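You operate a simulated robot arm through the tools that you are given. There is no shell and no other tool.

The job below is to be done with a simulated robot arm. You get a single attempt, and the scene is never put back.

Task
Put things in order on the top of the coil table. At the end: the silver steel clip from the top of the coil table stands where the white foam block stood; the white foam block from the top of the coil table is on the small yellow box; the red block from the top of the coil table stands where the blue step block stood; the blue step block is on the brown carton; whatever was shut is shut again. Leave all else as you found it, and nothing knocked over.

The check looks at the end state, three seconds after you hand in, the way a careful person would. Anything else that was tipped, shoved, dropped, spilled or broken makes it a failure.

Robot
A 6-joint arm with a two-finger parallel gripper, fixed in place. Base frame: the origin is at the foot of the arm, x ahead of it, y to its left, z up; the work surface is at about z = 0. Units: mm, rad, N and s.
With the tool pointing down near the work surface it reaches from about 120 to 500 mm from the base axis. Its first joint turns from -1.257 to 1.257 rad. Payload 0.65 kg.
The tool frame sits at the grasp point between the pads (the TCP): z along the fingers, y along the line on which they close. The tips reach 25 mm beyond it. The gripper opens to 76 mm. The fingers are 18 mm wide and 10 mm thick; the gripper's body (36 by 78 mm) begins 45 mm behind the TCP.
Orientation is that of the tool frame in the base frame, as a unit quaternion [x, y, z, w]. With the fingers straight down and closing along the base's y, the tool's x points along the base's -x, its y along +y and its z along -z.

Tools
- The arm moves only by the tool apply_moves. Its argument "motion" is one flat list of numbers, 7 for each row, row after row: the turn, a rotation vector about the tool's x, y, z in units of 180 degrees (1.0 is 180 degrees), then the shift along the tool's x, y, z in units of 500 mm (1.0 is 500 mm), then the closure in counts, from 0 (fully open) to 255 (shut). In form: [wx, wy, wz, dx, dy, dz, hand, wx, wy, wz, dx, dy, dz, hand, ...]. A call has 1 to 20 rows; each row is the pose to reach, as a shift and turn from the pose commanded when the call began, along the tool's axes at that moment. A call with a number of a shift or a turn outside -1 to 1 is refused whole. A row lasts 0.2 s, in which the tool goes at most 50 mm and 0.15 rad; a call with a longer step from one row to the next is refused whole, and so is a gripper value outside its range. A pose out of reach is approached as far as the arm can. The call stops where the force on the tool passes 40 N (or 10 N more than at its start, if that is more) or the arm is blocked; 0.2 s more then pass. The fingers move at their own pace (about 108 mm/s each) and stop on an object; they squeeze with about 33 N. The grip force told is the motor's: it shows also when the fingers shut on nothing. Time passes only in rows, and 0.2 s behind the last, so rows that repeat a pose let the fingers close. It gives the time, the measured TCP pose, the force on the tool (base axes), the opening and the grip force at its end, in the units of the frame above (readings bear some noise), with the torque about the TCP (base axes, N m) and any sound that the robot's microphone picked up.
- Cameras (640 x 400 px; columns grow to the right, rows downward): "scene" is fixed at [73.6, 298.9, 396.7]; the picture's right is [-0.51, -0.86, 0.00], its down [-0.55, 0.33, -0.77] and it looks along [0.66, -0.39, -0.64] (base axes); focal length 214 px, centre (320, 200). "wrist" rides on the gripper at [58, 11, -81] in the tool frame; the picture's right is [-0.18, 0.98, 0.00], its down [-0.75, -0.14, -0.64] and it looks along [-0.63, -0.12, 0.77] (tool axes); focal length 243 px, centre (320, 200). There is no depth. A picture from a camera that has moved, and an enlarged one, comes with that camera's place and axes in the base frame and with its lens.
- camera(camera): a new picture of that camera. It takes no simulated time.
- close_up(camera, box): a new picture of the part [left, top, right, bottom] of that camera's present view, enlarged. It takes no simulated time.
- sign_off(): hands the job in; it is judged then, once.

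Nothing tells you positions but the pictures and the camera data. Unless the task says otherwise, let go and move clear before handing in.

The tools are called after "Call:" as name(argument=value, ...) on one line, values as JSON. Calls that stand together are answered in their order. apply_moves: Moves the arm, as the interface text tells. Its arguments: {"type":"object","properties":{"motion":{"type":"array"}},"required":["motion"]} The other tools are called the same way: camera (camera) takes a picture; close_up (camera, box) takes an enlarged picture of a part of a camera's view; sign_off () hands the job in.

At the start:

```text
t: 0.0
tcp_pos: [239.2, 222.5, 301.6]
tool_rot: [-0.001, 1.0, 0.001, 0.001]
contact_force: [0.1, 0.3, -0.6]
ft_torque: [0.06, -0.01, 0.01]
opening: 76.0
grip_force: 0.1
```

scene: 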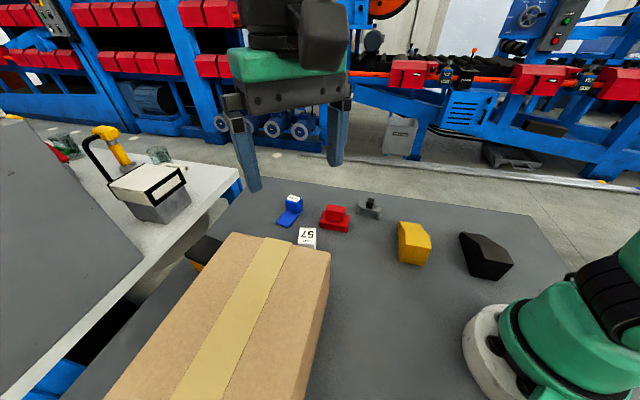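
wrist: 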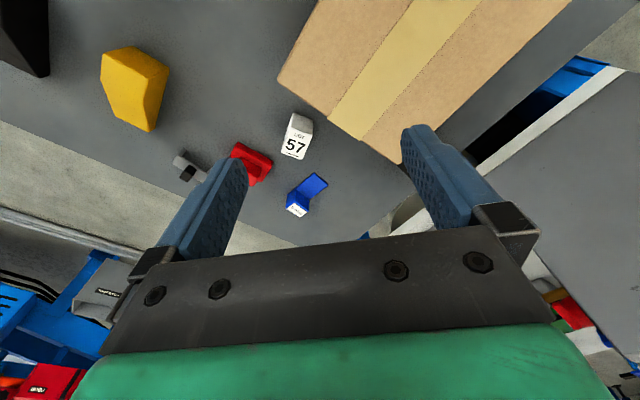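

I see a table with a blue step block, a red block, a silver clip, a white block marked 57, a yellow box, a black object and a large brown carton. I'll take enlarged pictures first so I can work out where each one is.

Call:
close_up(camera="scene", box=[240, 170, 400, 270])

Call:
close_up(camera="scene", box=[360, 180, 560, 305])

Call:
close_up(camera="wrist", box=[160, 90, 352, 210])

Call:
close_up(camera="scene", box=[80, 200, 400, 400])

```text
4.00 times, centred on (320, 220) of scene
camera zoom: at [73.6, 298.9, 396.7], right [-0.51, -0.86, 0.0], down [-0.55, 0.33, -0.77], along [0.66, -0.39, -0.64], focal length 858 px, centre (320, 120)
```

zoom: 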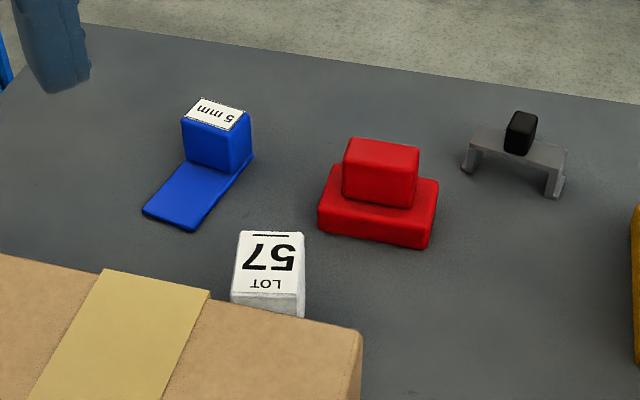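

```text
3.20 times, centred on (460, 242) of scene
camera zoom: at [73.6, 298.9, 396.7], right [-0.51, -0.86, 0.0], down [-0.55, 0.33, -0.77], along [0.66, -0.39, -0.64], focal length 686 px, centre (-128, 64)
```

zoom: 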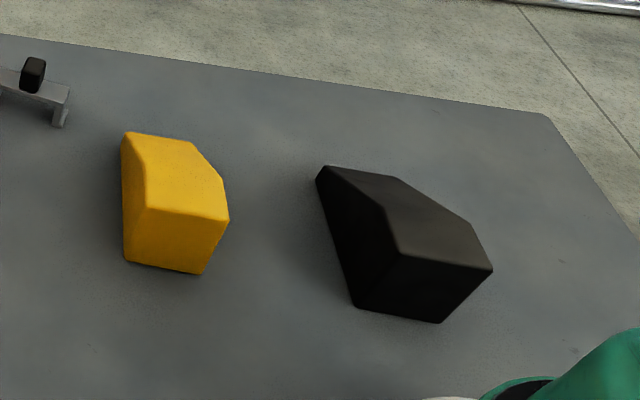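

```text
3.33 times, centred on (256, 150) of wrist
camera zoom: at [180.7, 235.4, 381.8], right [0.18, 0.98, 0.0], down [0.75, -0.14, 0.64], along [0.63, -0.12, -0.77], focal length 809 px, centre (533, 367)
```

zoom: 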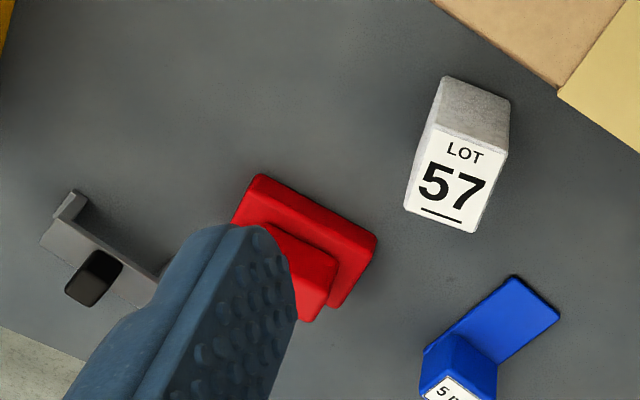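

```text
2.00 times, centred on (240, 300) of scene
camera zoom: at [73.6, 298.9, 396.7], right [-0.51, -0.86, 0.0], down [-0.55, 0.33, -0.77], along [0.66, -0.39, -0.64], focal length 429 px, centre (480, 0)
```

zoom: 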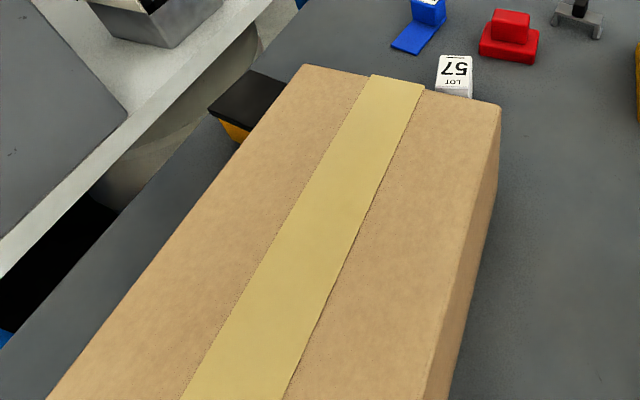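

The far side of the carton also hides something yellow with a black top. I'll enlarge that area and the yellow block to decide which is the "small yellow box".

Call:
close_up(camera="scene", box=[170, 215, 250, 265])

Call:
close_up(camera="scene", box=[380, 205, 460, 280])

Call:
close_up(camera="wrist", box=[0, 0, 240, 150])

Call:
close_up(camera="wrist", box=[360, 100, 640, 275])

Call:
close_up(camera="scene", box=[0, 100, 256, 260])

```text
8.00 times, centred on (210, 240) of scene
camera zoom: at [73.6, 298.9, 396.7], right [-0.51, -0.86, 0.0], down [-0.55, 0.33, -0.77], along [0.66, -0.39, -0.64], focal length 1716 px, centre (1200, -120)
```

zoom: 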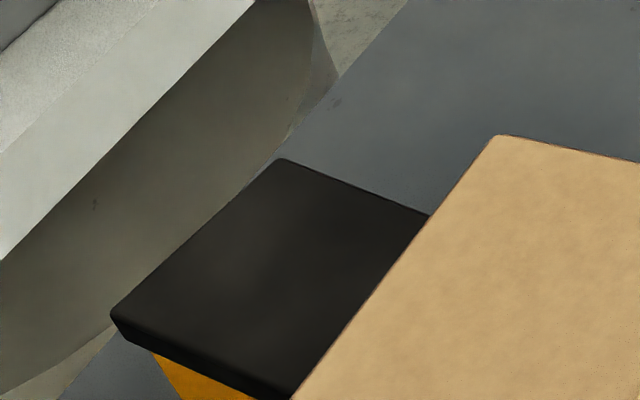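

```text
5.33 times, centred on (420, 242) of scene
camera zoom: at [73.6, 298.9, 396.7], right [-0.51, -0.86, 0.0], down [-0.55, 0.33, -0.77], along [0.66, -0.39, -0.64], focal length 1144 px, centre (-213, -27)
```

zoom: 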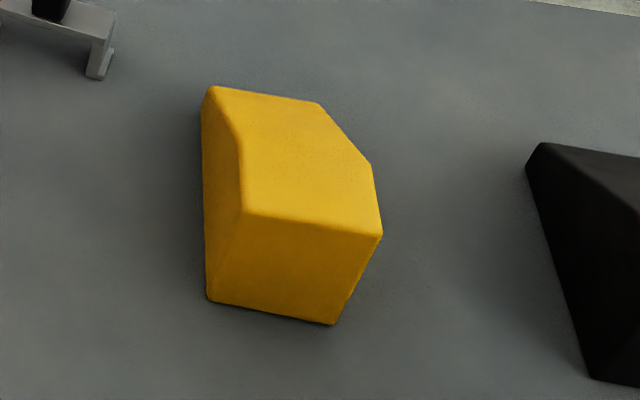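

```text
2.67 times, centred on (120, 75) of wrist
camera zoom: at [180.7, 235.4, 381.8], right [0.18, 0.98, 0.0], down [0.75, -0.14, 0.64], along [0.63, -0.12, -0.77], focal length 647 px, centre (853, 533)
```

zoom: 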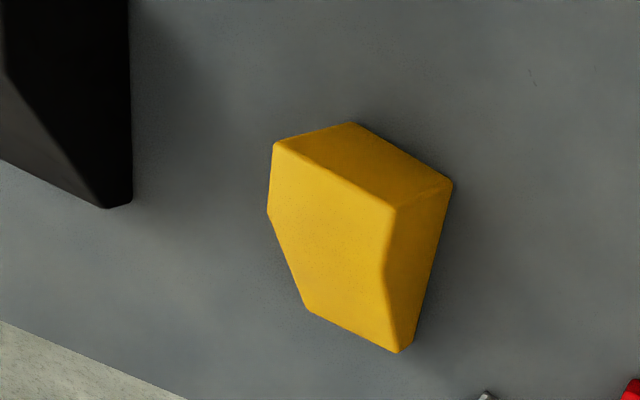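

```text
2.29 times, centred on (500, 188) of wrist
camera zoom: at [180.7, 235.4, 381.8], right [0.18, 0.98, 0.0], down [0.75, -0.14, 0.64], along [0.63, -0.12, -0.77], focal length 555 px, centre (-91, 229)
```

zoom: 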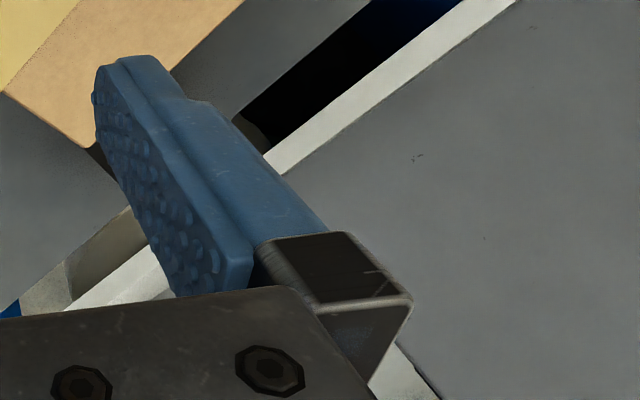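

```text
2.50 times, centred on (128, 180) of scene
camera zoom: at [73.6, 298.9, 396.7], right [-0.51, -0.86, 0.0], down [-0.55, 0.33, -0.77], along [0.66, -0.39, -0.64], focal length 536 px, centre (800, 250)
```

zoom: 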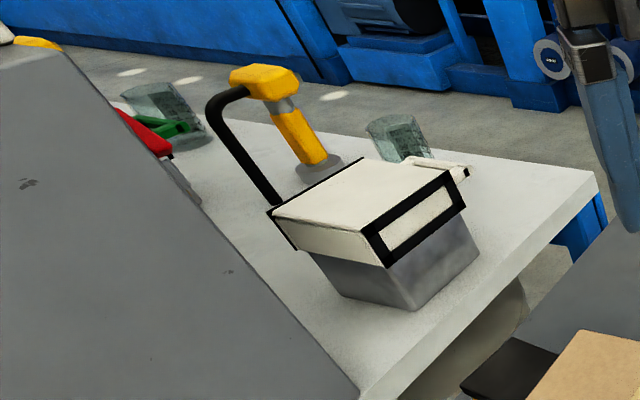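

Two things could be the "small yellow box": a chamfered yellow block near (220, -30), and a yellow body under a black lid behind the carton near (400, 355). I'll yaw the wrist camera to get a better look at the lidded one.

Call:
apply_moves(motion=[0, 0, -0.0417, 0, 0, 0, 0, 0, 0, -0.0833, 0, 0, 0, 0, 0, 0, -0.125, 0, 0, 0, 0, 0, 0, -0.1667, 0, 0, 0, 0, 0, 0, -0.2083, 0, 0, 0, 0, 0, 0, -0.25, 0, 0, 0, 0])

Call:
camera(camera="wrist")

```text
t: 1.4
tcp_pos: [239.4, 223.7, 302.2]
tool_rot: [-0.385, 0.923, 0.0, 0.001]
contact_force: [-0.7, -0.1, -0.6]
ft_torque: [-0.02, 0.0, 0.02]
opening: 76.0
grip_force: 0.1
```

```text
taken
camera wrist: at [190.1, 191.0, 381.7], right [-0.57, 0.82, 0.0], down [0.63, 0.43, 0.64], along [0.53, 0.37, -0.76], focal length 243 px, centre (320, 200)
```

wrist: 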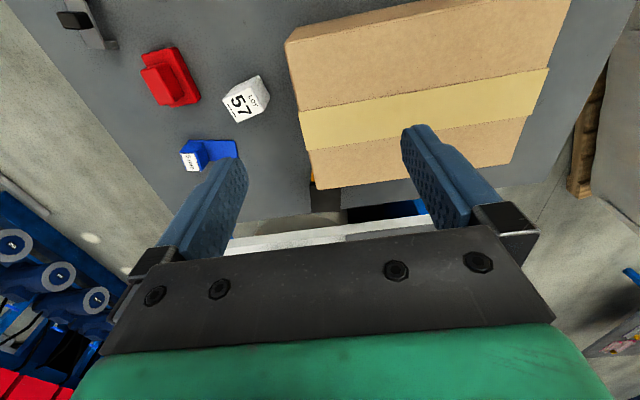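

The carton still hides it, so I'll move over the carton to look down at the lidded box.

Call:
apply_moves(motion=[0, 0, 0, -0.09, 0, 0, 0, 0, 0, 0, -0.18, 0, 0, 0, 0, 0, 0, -0.24, 0, 0, 0])

Call:
camera(camera="wrist")

Call:
camera(camera="scene")

```text
t: 2.2
tcp_pos: [302.4, 286.1, 283.8]
tool_rot: [-0.383, 0.924, 0.001, 0.001]
contact_force: [-0.6, -0.1, -0.5]
ft_torque: [0.01, 0.0, 0.05]
opening: 76.1
grip_force: 0.0
out of reach, approached as far as the arm can: row 2, 3
```

```text
taken
camera wrist: at [251.9, 253.9, 362.8], right [-0.57, 0.82, 0.0], down [0.63, 0.43, 0.64], along [0.53, 0.37, -0.76], focal length 243 px, centre (320, 200)
```

wrist: 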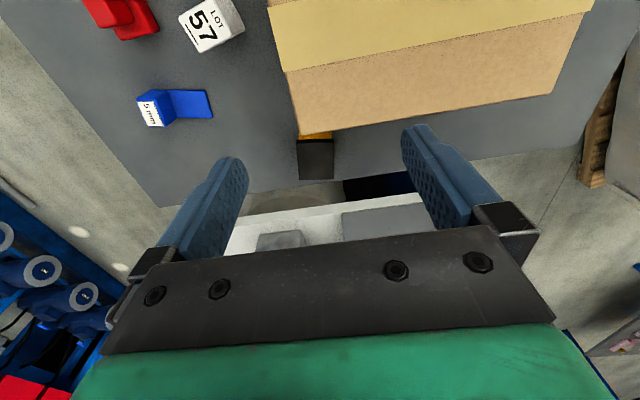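

```text
taken
```

scene: 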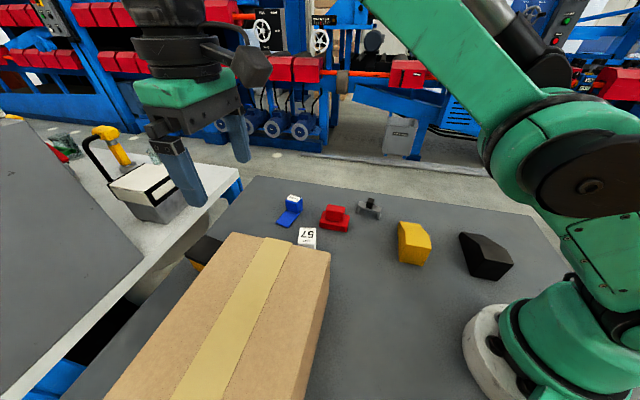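

Call:
close_up(camera="wrist", box=[270, 100, 390, 200])

Call:
close_up(camera="wrist", box=[80, 0, 260, 140])

Call:
close_up(camera="scene", box=[360, 180, 540, 300])

```text
4.00 times, centred on (330, 150) of wrist
camera zoom: at [251.9, 253.9, 362.8], right [-0.57, 0.82, 0.0], down [0.63, 0.43, 0.64], along [0.53, 0.37, -0.76], focal length 970 px, centre (280, 400)
```

zoom: 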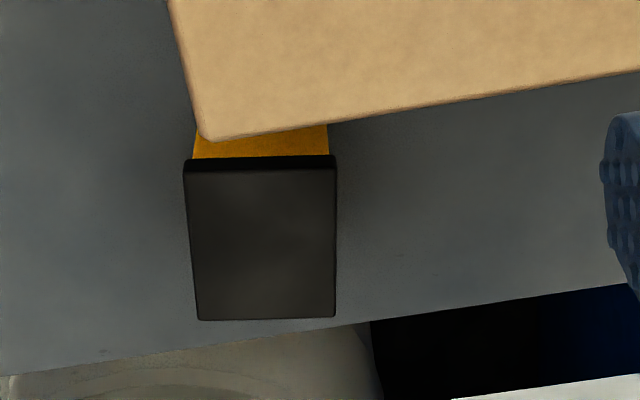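

```text
2.86 times, centred on (170, 70) of wrist
camera zoom: at [251.9, 253.9, 362.8], right [-0.57, 0.82, 0.0], down [0.63, 0.43, 0.64], along [0.53, 0.37, -0.76], focal length 693 px, centre (749, 571)
```

zoom: 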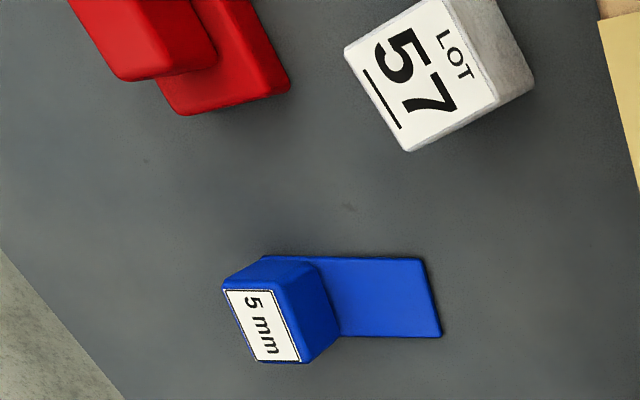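

```text
3.33 times, centred on (450, 240) of scene
camera zoom: at [73.6, 298.9, 396.7], right [-0.51, -0.86, 0.0], down [-0.55, 0.33, -0.77], along [0.66, -0.39, -0.64], focal length 715 px, centre (-113, 67)
```

zoom: 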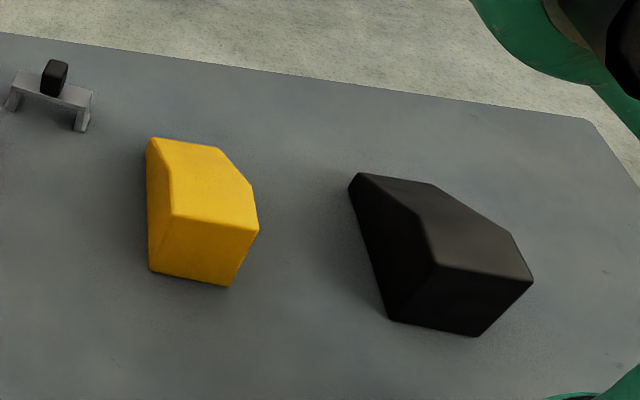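

There's a small box with a yellow body and a black lid behind the carton, centred near (409, 355) with its top at about z = 52. The yellow and black wedge shapes look like chocks. I'll check the gripper's own shape, then look closely at the wedges.

Call:
close_up(camera="scene", box=[100, 0, 300, 220])

Call:
apply_moves(motion=[0, 0, 0.0417, 0.09, 0, 0, 0, 0, 0, 0.0833, 0.18, 0, 0, 0, 0, 0, 0.125, 0.26, 0, 0, 0, 0, 0, 0.1667, 0.32, -0.06, 0, 0, 0, 0, 0.2083, 0.36, -0.12, 0, 0, 0, 0, 0.25, 0.4, -0.18, 0, 0])

Call:
camera(camera="wrist")

```text
1.82 times, centred on (200, 110) of scene
camera zoom: at [73.6, 298.9, 396.7], right [-0.51, -0.86, 0.0], down [-0.55, 0.33, -0.77], along [0.66, -0.39, -0.64], focal length 390 px, centre (538, 364)
```

zoom: 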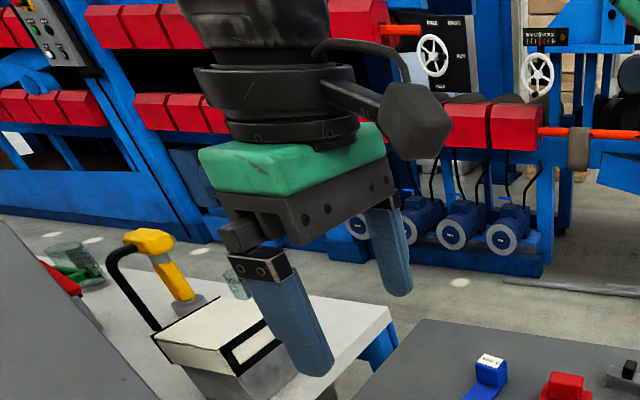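

```text
t: 3.6
tcp_pos: [223.2, 80.3, 283.7]
tool_rot: [0.0, 1.0, 0.001, 0.001]
contact_force: [-0.3, -0.2, -0.2]
ft_torque: [0.02, 0.02, -0.02]
opening: 75.8
grip_force: 0.1
```

```text
taken
camera wrist: at [164.7, 92.5, 362.9], right [0.18, 0.98, 0.0], down [0.75, -0.14, 0.64], along [0.63, -0.12, -0.77], focal length 243 px, centre (320, 200)
```

wrist: 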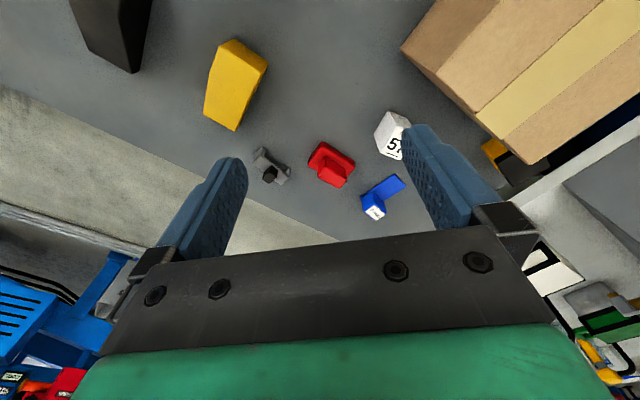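

Call:
close_up(camera="wrist", box=[60, 0, 300, 150])

Call:
close_up(camera="wrist", box=[240, 90, 430, 230])

Call:
close_up(camera="wrist", box=[460, 80, 600, 200])

```text
2.67 times, centred on (180, 75) of wrist
camera zoom: at [164.7, 92.5, 362.9], right [0.18, 0.98, 0.0], down [0.75, -0.14, 0.64], along [0.63, -0.12, -0.77], focal length 647 px, centre (693, 533)
```

zoom: 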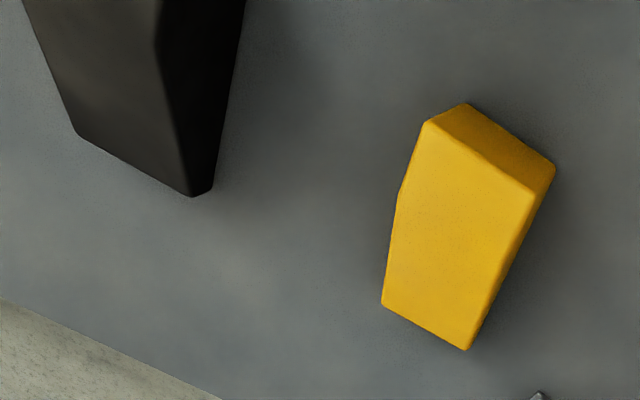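

```text
2.86 times, centred on (335, 160) of wrist
camera zoom: at [164.7, 92.5, 362.9], right [0.18, 0.98, 0.0], down [0.75, -0.14, 0.64], along [0.63, -0.12, -0.77], focal length 693 px, centre (277, 314)
```

zoom: 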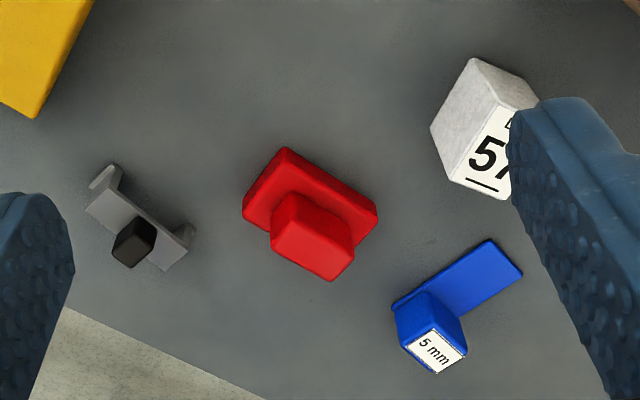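

```text
3.33 times, centred on (530, 140) of wrist
camera zoom: at [164.7, 92.5, 362.9], right [0.18, 0.98, 0.0], down [0.75, -0.14, 0.64], along [0.63, -0.12, -0.77], focal length 809 px, centre (-380, 400)
```

zoom: 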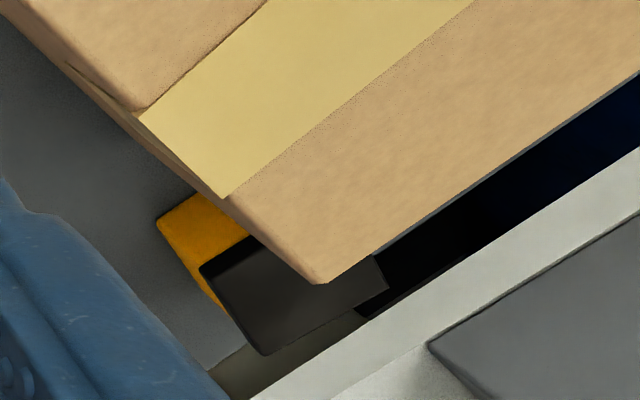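

The box behind the carton is a plain yellow box with a shut black lid, so I take that as the "small yellow box". The foam block is near (338, 171) and turned about -32°, and next I'll yaw to 58° for a closer look at it.

Call:
apply_moves(motion=[0, 0, -0.046, -0.008, -0.001, 0.018, 0, 0, 0, -0.092, -0.017, -0.002, 0.037, 0, 0, 0, -0.138, -0.025, -0.004, 0.055, 0, 0, 0, -0.184, -0.033, -0.005, 0.073, 0, 0, 0, -0.23, -0.041, -0.006, 0.091, 0, 0, 0, -0.276, -0.05, -0.007, 0.11, 0, 0, 0, -0.3222, -0.058, -0.0086, 0.128, 0])

Call:
camera(camera="wrist")

```text
t: 5.2
tcp_pos: [253.1, 75.9, 219.4]
tool_rot: [-0.486, 0.874, 0.0, 0.001]
contact_force: [1.5, 0.3, 0.0]
ft_torque: [0.0, 0.01, -0.02]
opening: 75.8
grip_force: 0.0
```

```text
taken
camera wrist: at [212.7, 34.3, 299.2], right [-0.74, 0.67, 0.0], down [0.52, 0.56, 0.64], along [0.43, 0.48, -0.76], focal length 243 px, centre (320, 200)
```

wrist: 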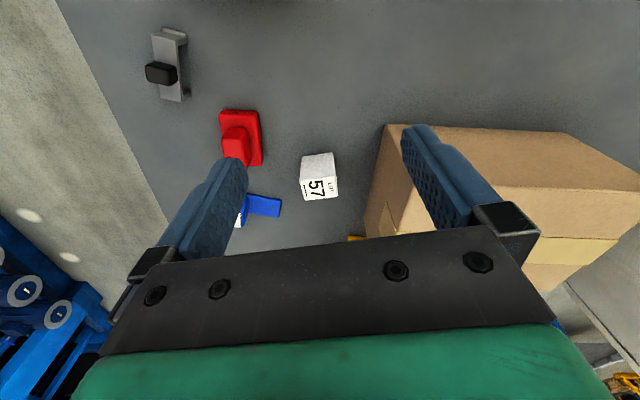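

Call:
close_up(camera="wrist", box=[280, 140, 360, 210])

Call:
close_up(camera="wrist", box=[130, 20, 290, 120])

Call:
close_up(camera="scene", box=[250, 170, 410, 270])

```text
5.71 times, centred on (320, 175) of wrist
camera zoom: at [212.7, 34.3, 299.2], right [-0.74, 0.67, 0.0], down [0.52, 0.56, 0.64], along [0.43, 0.48, -0.76], focal length 1386 px, centre (320, 343)
```

zoom: 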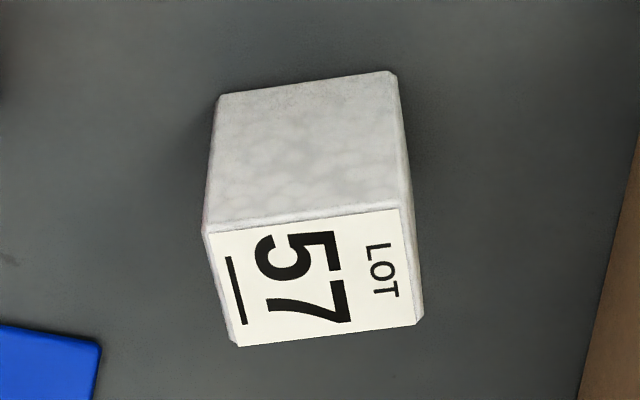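

```text
4.00 times, centred on (210, 70) of wrist
camera zoom: at [212.7, 34.3, 299.2], right [-0.74, 0.67, 0.0], down [0.52, 0.56, 0.64], along [0.43, 0.48, -0.76], focal length 970 px, centre (760, 720)
```

zoom: 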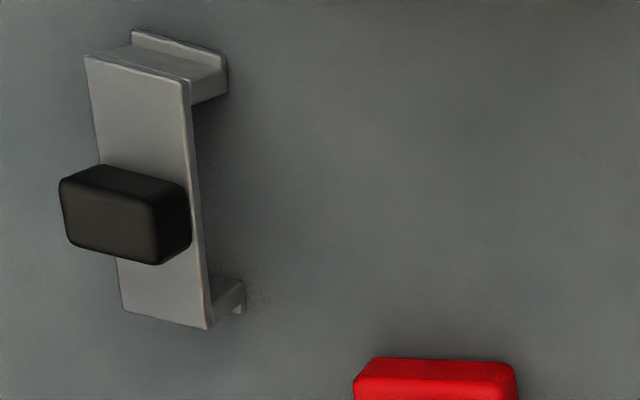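

```text
4.00 times, centred on (330, 220) of scene
camera zoom: at [73.6, 298.9, 396.7], right [-0.51, -0.86, 0.0], down [-0.55, 0.33, -0.77], along [0.66, -0.39, -0.64], focal length 858 px, centre (280, 120)
```

zoom: 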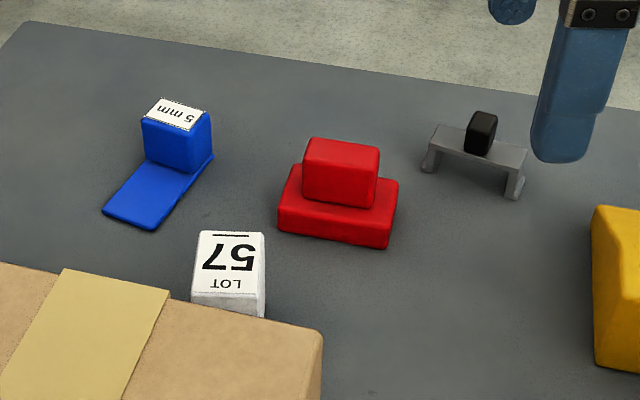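

The foam block measures about 42 x 32 x 57 mm, centred at (338, 170) with its edges at -33° and 57°. Before I pick it up, I'll test whether a tilted tool can reach over the yellow box behind the carton.

Call:
apply_moves(motion=[0, -0.0463, 0, -0.085, 0.0034, 0.0055, 0, 0, -0.0926, 0, -0.17, 0.0068, 0.011, 0, 0, -0.1389, 0, -0.255, 0.0102, 0.0165, 0, 0, -0.1389, 0, -0.34, 0.0136, 0.022, 0, 0, -0.1389, 0, -0.425, 0.017, 0.0275, 0, 0, -0.1389, 0, -0.51, 0.0204, 0.033, 0, 0, -0.1389, 0, -0.595, 0.0238, 0.0388, 0])

Call:
camera(camera="wrist")

Call:
camera(camera="scene")

```text
t: 6.8
tcp_pos: [401.5, 338.2, 201.1]
tool_rot: [-0.474, 0.854, 0.105, 0.19]
contact_force: [-0.3, -0.6, -0.1]
ft_torque: [0.0, 0.01, 0.02]
opening: 76.2
grip_force: 0.1
```

```text
taken
camera wrist: at [345.7, 271.0, 248.2], right [-0.75, 0.66, 0.08], down [0.34, 0.27, 0.9], along [0.58, 0.7, -0.42], focal length 243 px, centre (320, 200)
```

wrist: 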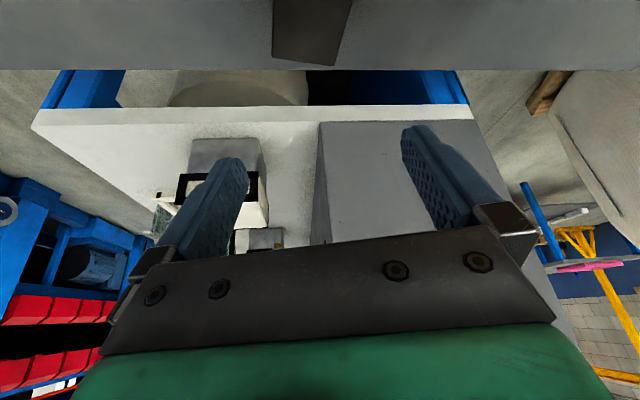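

```text
taken
```

scene: 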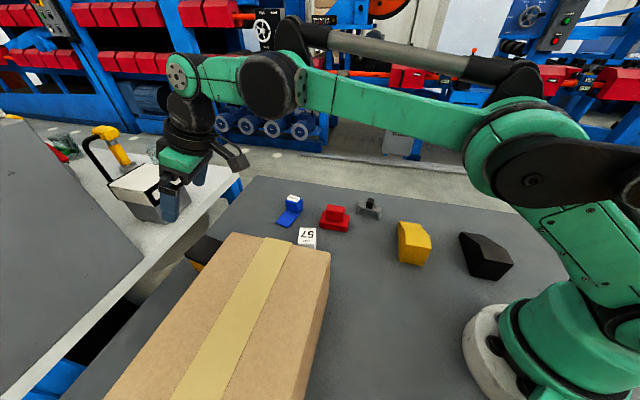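

The tilted tool reaches over the yellow box without trouble. To measure the lid height well, I'll look at the box's side from lower down on the blue block's side.

Call:
apply_moves(motion=[0, 0.0463, 0, 0.0805, -0.0305, 0.022, 0, 0, 0.0926, 0, 0.161, -0.061, 0.0441, 0, 0, 0.1389, 0, 0.2414, -0.0914, 0.0662, 0])

Call:
camera(camera="wrist")

```text
t: 7.4
tcp_pos: [392.7, 275.2, 154.1]
tool_rot: [-0.479, 0.873, 0.048, 0.077]
contact_force: [0.0, 1.7, 44.2]
ft_torque: [1.02, 1.83, -0.1]
opening: 76.1
grip_force: 0.1
stopped in row 3: the force on the tool passed its limit at 118 N (the readings are from after the stop); the commanded pose is now the measured one
```

```text
taken
camera wrist: at [345.4, 219.7, 221.9], right [-0.73, 0.68, 0.04], down [0.46, 0.45, 0.77], along [0.5, 0.58, -0.64], focal length 243 px, centre (320, 200)
```

wrist: 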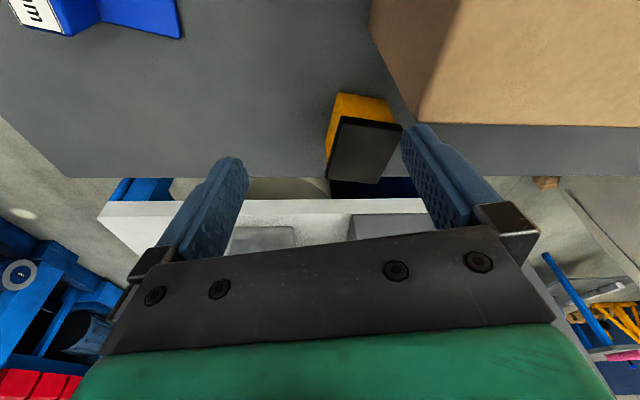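

The left finger hit the top corner of the carton on the way down. I'll check whether the carton moved, then lift straight up off it.

Call:
camera(camera="scene")

Call:
apply_moves(motion=[0, 0, 0, -0.0072, 0, -0.039, 0, 0, 0, 0, -0.0144, 0, -0.0787, 0])

Call:
camera(camera="wrist")

Call:
close_up(camera="scene", box=[80, 200, 400, 400])

```text
taken
```

scene: 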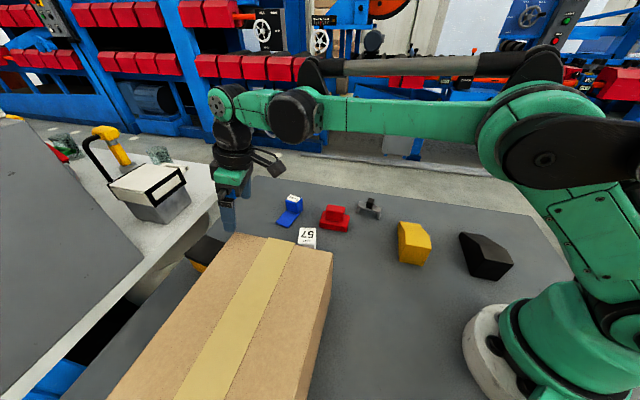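

```text
t: 8.0
tcp_pos: [394.1, 272.6, 193.5]
tool_rot: [-0.48, 0.873, 0.047, 0.076]
contact_force: [0.2, -0.2, -0.1]
ft_torque: [0.02, 0.0, -0.01]
opening: 75.7
grip_force: 0.1
```

```text
taken
camera wrist: at [346.2, 219.2, 260.6], right [-0.73, 0.68, 0.04], down [0.46, 0.45, 0.77], along [0.5, 0.58, -0.64], focal length 243 px, centre (320, 200)
```

wrist: 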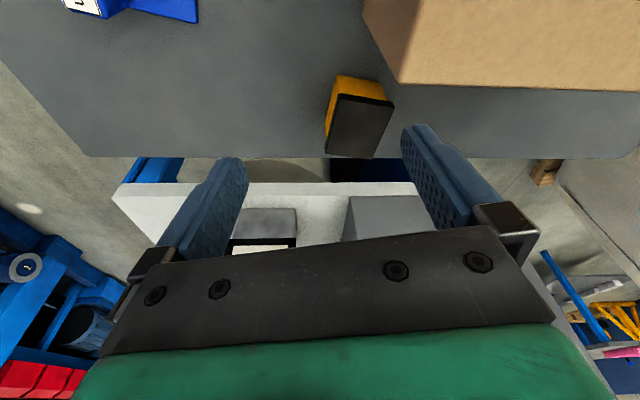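

```text
2.00 times, centred on (240, 300) of scene
camera zoom: at [73.6, 298.8, 396.7], right [-0.51, -0.86, 0.0], down [-0.55, 0.33, -0.77], along [0.66, -0.39, -0.64], focal length 429 px, centre (480, 0)
```

zoom: 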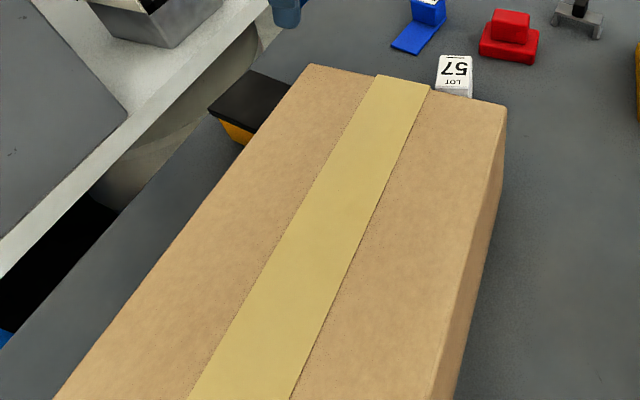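

The carton appears to have shifted a few millimetres. I'll repeat my earlier close-ups of it to measure the shift before correcting it.

Call:
close_up(camera="scene", box=[170, 215, 250, 265])

Call:
close_up(camera="scene", box=[240, 170, 400, 270])

Call:
camera(camera="scene")

```text
8.00 times, centred on (210, 240) of scene
camera zoom: at [73.6, 298.8, 396.7], right [-0.51, -0.86, 0.0], down [-0.55, 0.33, -0.77], along [0.66, -0.39, -0.64], focal length 1716 px, centre (1200, -120)
```

zoom: 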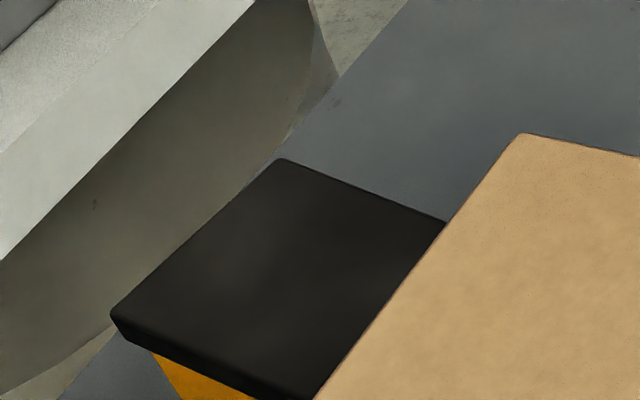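

```text
4.00 times, centred on (320, 220) of scene
camera zoom: at [73.6, 298.8, 396.7], right [-0.51, -0.86, 0.0], down [-0.55, 0.33, -0.77], along [0.66, -0.39, -0.64], focal length 858 px, centre (320, 120)
```

zoom: 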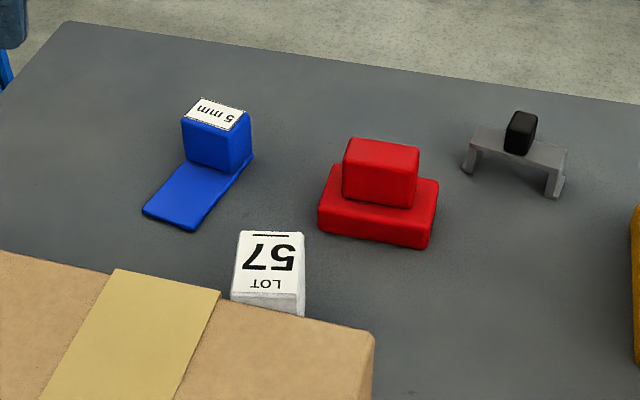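

```text
taken
```

scene: 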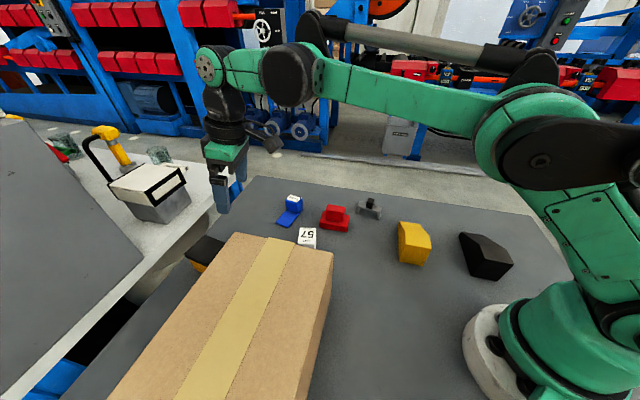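

The carton moved about 4.7 mm, roughly (-2.2, -4.2), with no visible turn, and nothing else moved. I'll push it back gently later, before anything goes on it. For now I'll measure the box from this view.

Call:
close_up(camera="wrist", box=[300, 60, 428, 170])

```text
3.64 times, centred on (364, 115) of wrist
camera zoom: at [346.2, 219.2, 260.6], right [-0.73, 0.68, 0.04], down [0.46, 0.45, 0.77], along [0.5, 0.58, -0.64], focal length 882 px, centre (160, 509)
```

zoom: 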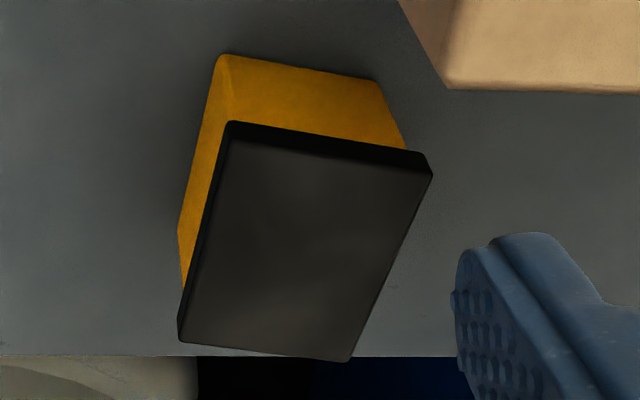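

The lid top is at z ≈ 53, with its centre near (410, 356). I'll move above the foam block with the tool tilted 25°, because the block must be placed with that same tilt.

Call:
apply_moves(motion=[0, -0.027, 0, 0.0793, -0.0042, 0.0016, 0, 0, -0.054, 0, 0.1585, -0.0084, 0.0032, 0, 0, -0.0819, 0, 0.2378, -0.0126, 0.0048, 0, 0, -0.0819, 0, 0.2378, -0.0126, 0.0048, 0])

Call:
camera(camera="wrist")

Call:
camera(camera="scene")

```text
t: 9.0
tcp_pos: [337.2, 170.3, 168.1]
tool_rot: [-0.47, 0.855, 0.109, 0.189]
contact_force: [0.9, 0.1, -0.7]
ft_torque: [0.05, -0.01, 0.01]
opening: 75.7
grip_force: 0.0
```

```text
taken
camera wrist: at [280.7, 103.9, 215.6], right [-0.74, 0.67, 0.09], down [0.34, 0.27, 0.9], along [0.58, 0.7, -0.43], focal length 243 px, centre (320, 200)
```

wrist: 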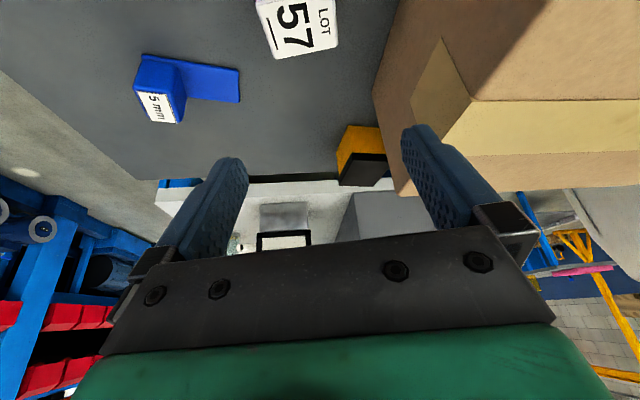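

```text
taken
```

scene: 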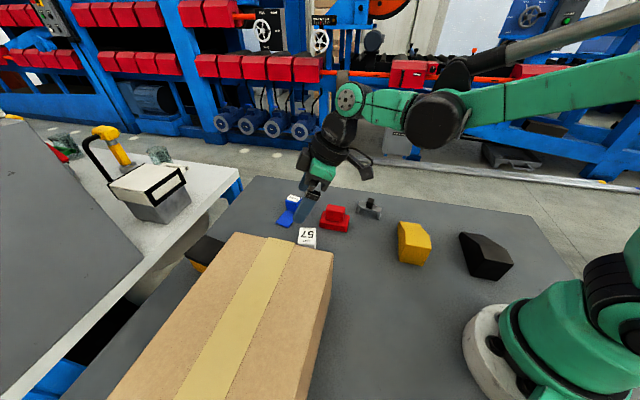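

Call:
apply_moves(motion=[0, 0, 0, 0.0363, 0, 0.0772, 0, 0, 0, 0, 0.0727, 0, 0.1544, 0, 0, 0, 0, 0.0908, 0, 0.193, 0, 0, 0, 0, 0.109, 0, 0.2316, 0, 0, 0, 0, 0.109, 0, 0.2316, 0])

Call:
close_up(camera="scene", box=[240, 150, 400, 270])

Call:
camera(camera="wrist")

```text
t: 10.2
tcp_pos: [335.8, 171.1, 41.3]
tool_rot: [-0.469, 0.856, 0.107, 0.188]
contact_force: [0.3, -0.3, 0.2]
ft_torque: [0.01, -0.01, -0.02]
opening: 75.9
grip_force: 0.1
```

```text
3.33 times, centred on (320, 210) of scene
camera zoom: at [73.5, 298.8, 396.7], right [-0.51, -0.86, 0.0], down [-0.55, 0.33, -0.77], along [0.66, -0.39, -0.64], focal length 715 px, centre (320, 167)
```

zoom: 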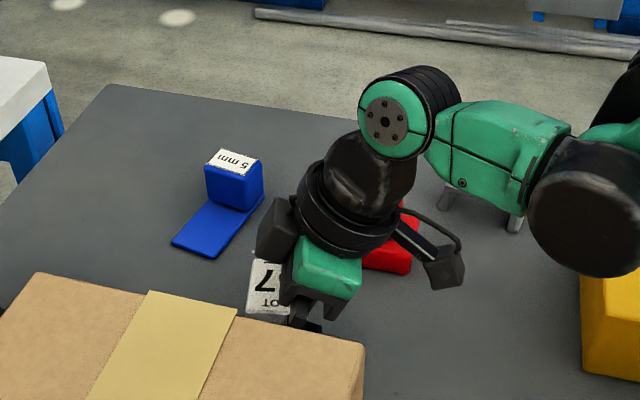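

```text
taken
camera wrist: at [279.8, 104.4, 88.6], right [-0.74, 0.67, 0.09], down [0.34, 0.27, 0.9], along [0.58, 0.7, -0.43], focal length 243 px, centre (320, 200)
```

wrist: 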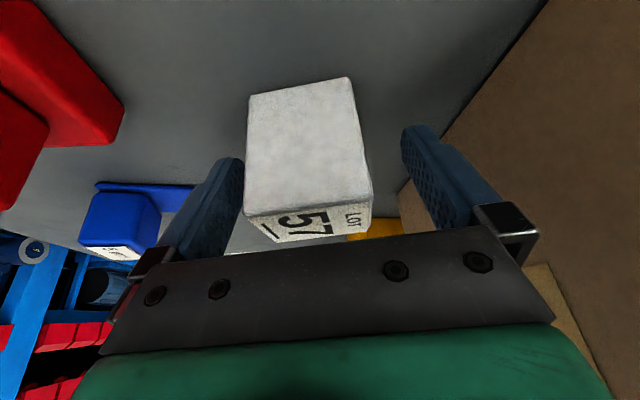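

The foam block is between the fingers, about 2 mm off centre. I'll shift to centre it and close gently.

Call:
apply_moves(motion=[0, 0, 0, 0, -0.0038, 0, 0, 0, 0, 0, 0, -0.0038, 0, 100, 0, 0, 0, 0, -0.0038, 0, 125, 0, 0, 0, 0, -0.0038, 0, 135, 0, 0, 0, 0, -0.0038, 0, 135, 0, 0, 0, 0, -0.0038, 0, 135])

Call:
camera(camera="wrist")

```text
t: 11.6
tcp_pos: [337.4, 169.7, 41.7]
tool_rot: [-0.469, 0.856, 0.108, 0.188]
contact_force: [0.2, 0.0, -0.2]
ft_torque: [-0.01, 0.01, 0.02]
opening: 44.7
grip_force: 33.0
```

```text
taken
camera wrist: at [281.7, 103.4, 88.8], right [-0.74, 0.67, 0.09], down [0.34, 0.27, 0.9], along [0.58, 0.7, -0.43], focal length 243 px, centre (320, 200)
```

wrist: 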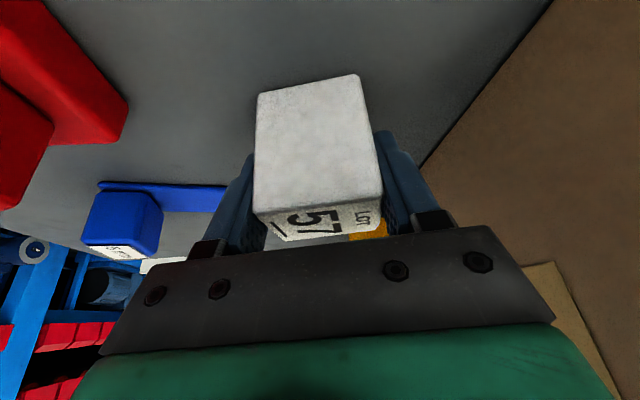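

The foam is gripped at 44.7 mm and 33 N. I'll lift it above the carton's height, then carry it to the yellow box, turning slightly so the camera body stays clear of the carton.

Call:
apply_moves(motion=[0, 0, 0, -0.0294, 0, -0.0624, 135, 0, 0, 0, -0.0588, 0, -0.1248, 135, 0, 0, 0, -0.0882, 0, -0.1873, 135, 0, 0, 0, -0.1176, 0, -0.2497, 135, 0, 0, 0, -0.1176, 0, -0.2497, 135])

Call:
camera(camera="wrist")

```text
t: 12.8
tcp_pos: [336.0, 169.2, 180.4]
tool_rot: [-0.47, 0.856, 0.108, 0.188]
contact_force: [1.0, -0.8, -1.0]
ft_torque: [-0.02, -0.02, -0.03]
opening: 44.3
grip_force: 32.8
```

```text
taken
camera wrist: at [281.5, 103.3, 226.8], right [-0.74, 0.67, 0.09], down [0.34, 0.27, 0.9], along [0.58, 0.7, -0.43], focal length 243 px, centre (320, 200)
```

wrist: 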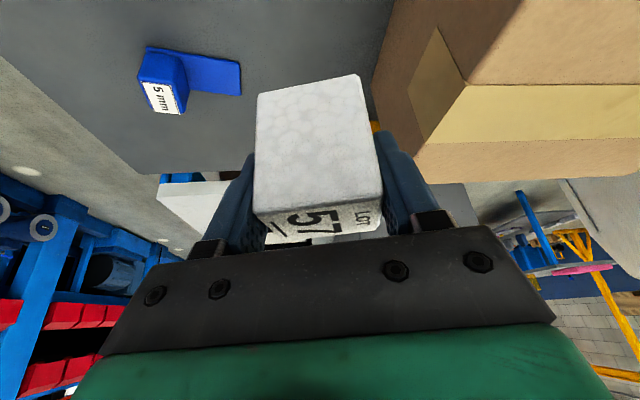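

Call:
apply_moves(motion=[-0.0066, 0, -0.0141, -0.071, 0.0152, 0.0334, 135, -0.0132, 0, -0.0282, -0.142, 0.0305, 0.0668, 135, -0.0199, 0, -0.0422, -0.213, 0.0457, 0.1002, 135, -0.0265, 0, -0.0563, -0.284, 0.061, 0.1336, 135, -0.0331, 0, -0.0704, -0.355, 0.0762, 0.167, 135, -0.0331, 0, -0.0704, -0.355, 0.0762, 0.167, 135])

Call:
camera(camera="wrist")

Call:
camera(camera="scene")

```text
t: 14.2
tcp_pos: [406.6, 353.4, 176.6]
tool_rot: [-0.572, 0.791, 0.131, 0.174]
contact_force: [0.2, 0.8, -1.9]
ft_torque: [0.0, 0.02, -0.01]
opening: 44.4
grip_force: 33.1
out of reach, approached as far as the arm can: row 5, 6
```

```text
taken
camera wrist: at [368.9, 275.9, 224.1], right [-0.88, 0.47, 0.09], down [0.27, 0.34, 0.9], along [0.39, 0.82, -0.43], focal length 243 px, centre (320, 200)
```

wrist: 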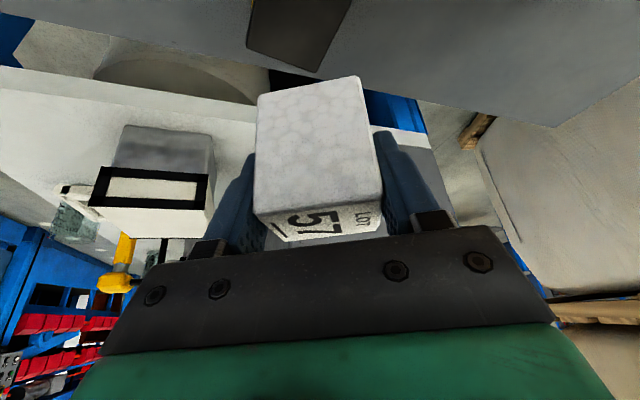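

```text
taken
```

scene: 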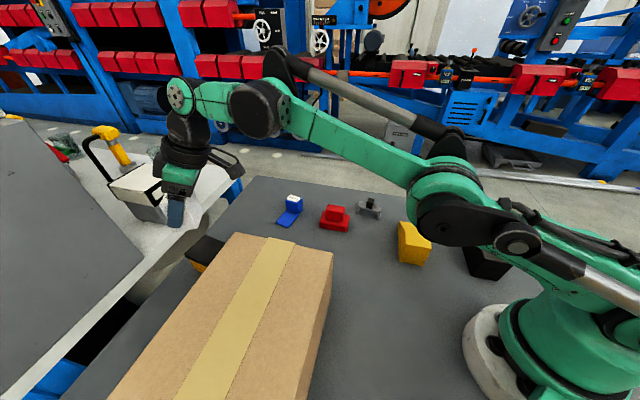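

Call:
apply_moves(motion=[0, 0, 0, 0.0208, -0.0025, 0.0527, 135, 0, 0, 0, 0.0416, -0.005, 0.1054, 135, 0, 0, 0, 0.0416, -0.005, 0.1054, 135])

Call:
camera(camera="wrist")

Call:
close_up(camera="scene", box=[130, 160, 290, 270])

```text
t: 15.0
tcp_pos: [410.8, 355.7, 121.4]
tool_rot: [-0.57, 0.793, 0.13, 0.173]
contact_force: [-0.8, -0.1, -0.8]
ft_torque: [0.01, -0.01, -0.02]
opening: 44.5
grip_force: 33.1
```

```text
taken
camera wrist: at [372.4, 278.5, 168.1], right [-0.88, 0.47, 0.09], down [0.27, 0.34, 0.9], along [0.39, 0.82, -0.43], focal length 243 px, centre (320, 200)
```

wrist: 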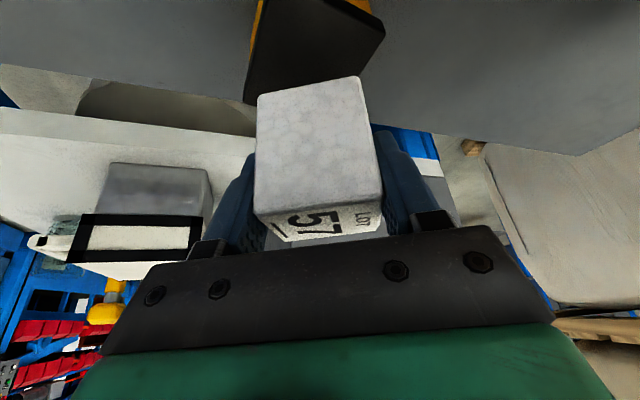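

```text
3.64 times, centred on (210, 215) of scene
camera zoom: at [73.6, 298.9, 396.7], right [-0.51, -0.86, 0.0], down [-0.55, 0.33, -0.77], along [0.66, -0.39, -0.64], focal length 780 px, centre (720, 146)
```

zoom: 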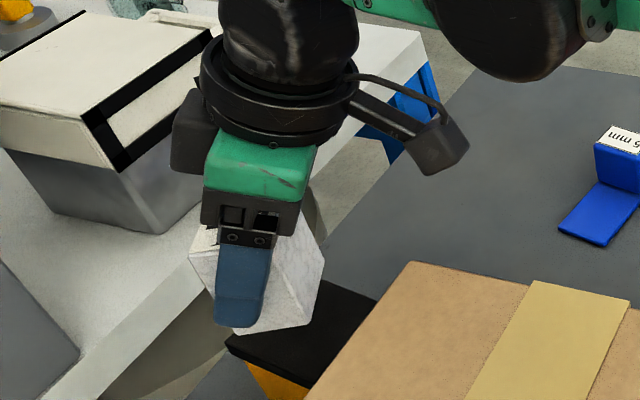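

The foam block is right over the lid. I'll lower it to just above, then go down in small steps while watching the force.

Call:
apply_moves(motion=[0, 0, 0, 0.0091, 0, 0.0195, 135, 0, 0, 0, 0.0182, 0, 0.0389, 135, 0, 0, 0, 0.0182, 0, 0.0389, 135])

Call:
apply_moves(motion=[0, 0, 0, 0.0013, 0, 0.0027, 135, 0, 0, 0, 0.0013, 0, 0.0027, 135])

Call:
close_up(camera="scene", box=[130, 180, 290, 280])

Call:
camera(camera="wrist")

```text
t: 15.8
tcp_pos: [411.3, 357.0, 99.9]
tool_rot: [-0.57, 0.792, 0.131, 0.173]
contact_force: [-0.1, 0.2, -0.4]
ft_torque: [0.01, 0.02, 0.01]
opening: 44.6
grip_force: 33.1
```

```text
t: 16.4
tcp_pos: [411.0, 356.9, 98.2]
tool_rot: [-0.571, 0.792, 0.131, 0.174]
contact_force: [0.0, -0.3, 6.1]
ft_torque: [-0.11, -0.13, -0.01]
opening: 44.2
grip_force: 32.4
```

```text
4.00 times, centred on (210, 230) of scene
camera zoom: at [73.5, 298.8, 396.7], right [-0.51, -0.86, 0.0], down [-0.55, 0.33, -0.77], along [0.66, -0.39, -0.64], focal length 858 px, centre (760, 80)
```

zoom: 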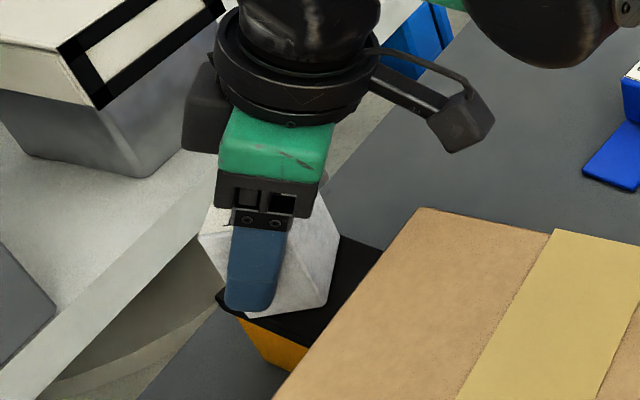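

```text
taken
camera wrist: at [372.8, 278.4, 145.3], right [-0.88, 0.47, 0.09], down [0.27, 0.34, 0.9], along [0.39, 0.82, -0.43], focal length 243 px, centre (320, 200)
```

wrist: 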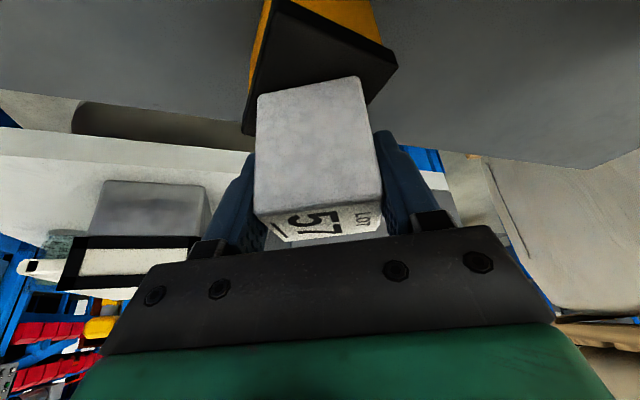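

The foam is touching the lid, with 6 N of upward force, so I'll open the gripper and withdraw upward.

Call:
apply_moves(motion=[0, 0, 0, 0, 0, 0, 110, 0, 0, 0, 0, 0, 0, 60, 0, 0, 0, 0, 0, 0, 0, 0, 0, 0, 0, 0, 0, 0])

Call:
camera(camera="wrist")

```text
t: 17.4
tcp_pos: [411.1, 356.6, 96.7]
tool_rot: [-0.571, 0.792, 0.131, 0.174]
contact_force: [-0.8, 0.2, -0.1]
ft_torque: [-0.03, 0.0, 0.02]
opening: 75.9
grip_force: 0.0
```

```text
taken
camera wrist: at [372.8, 278.4, 145.1], right [-0.88, 0.47, 0.09], down [0.27, 0.34, 0.9], along [0.39, 0.82, -0.43], focal length 243 px, centre (320, 200)
```

wrist: 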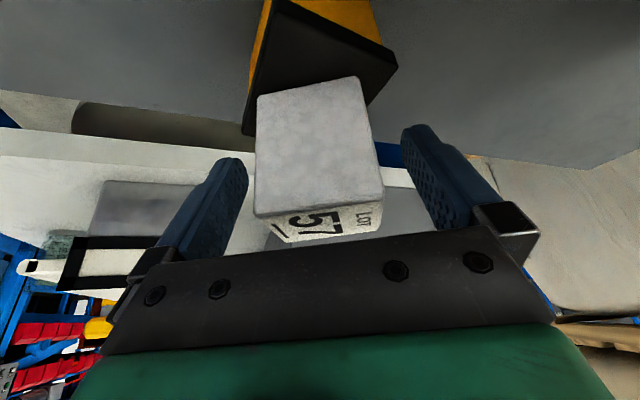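

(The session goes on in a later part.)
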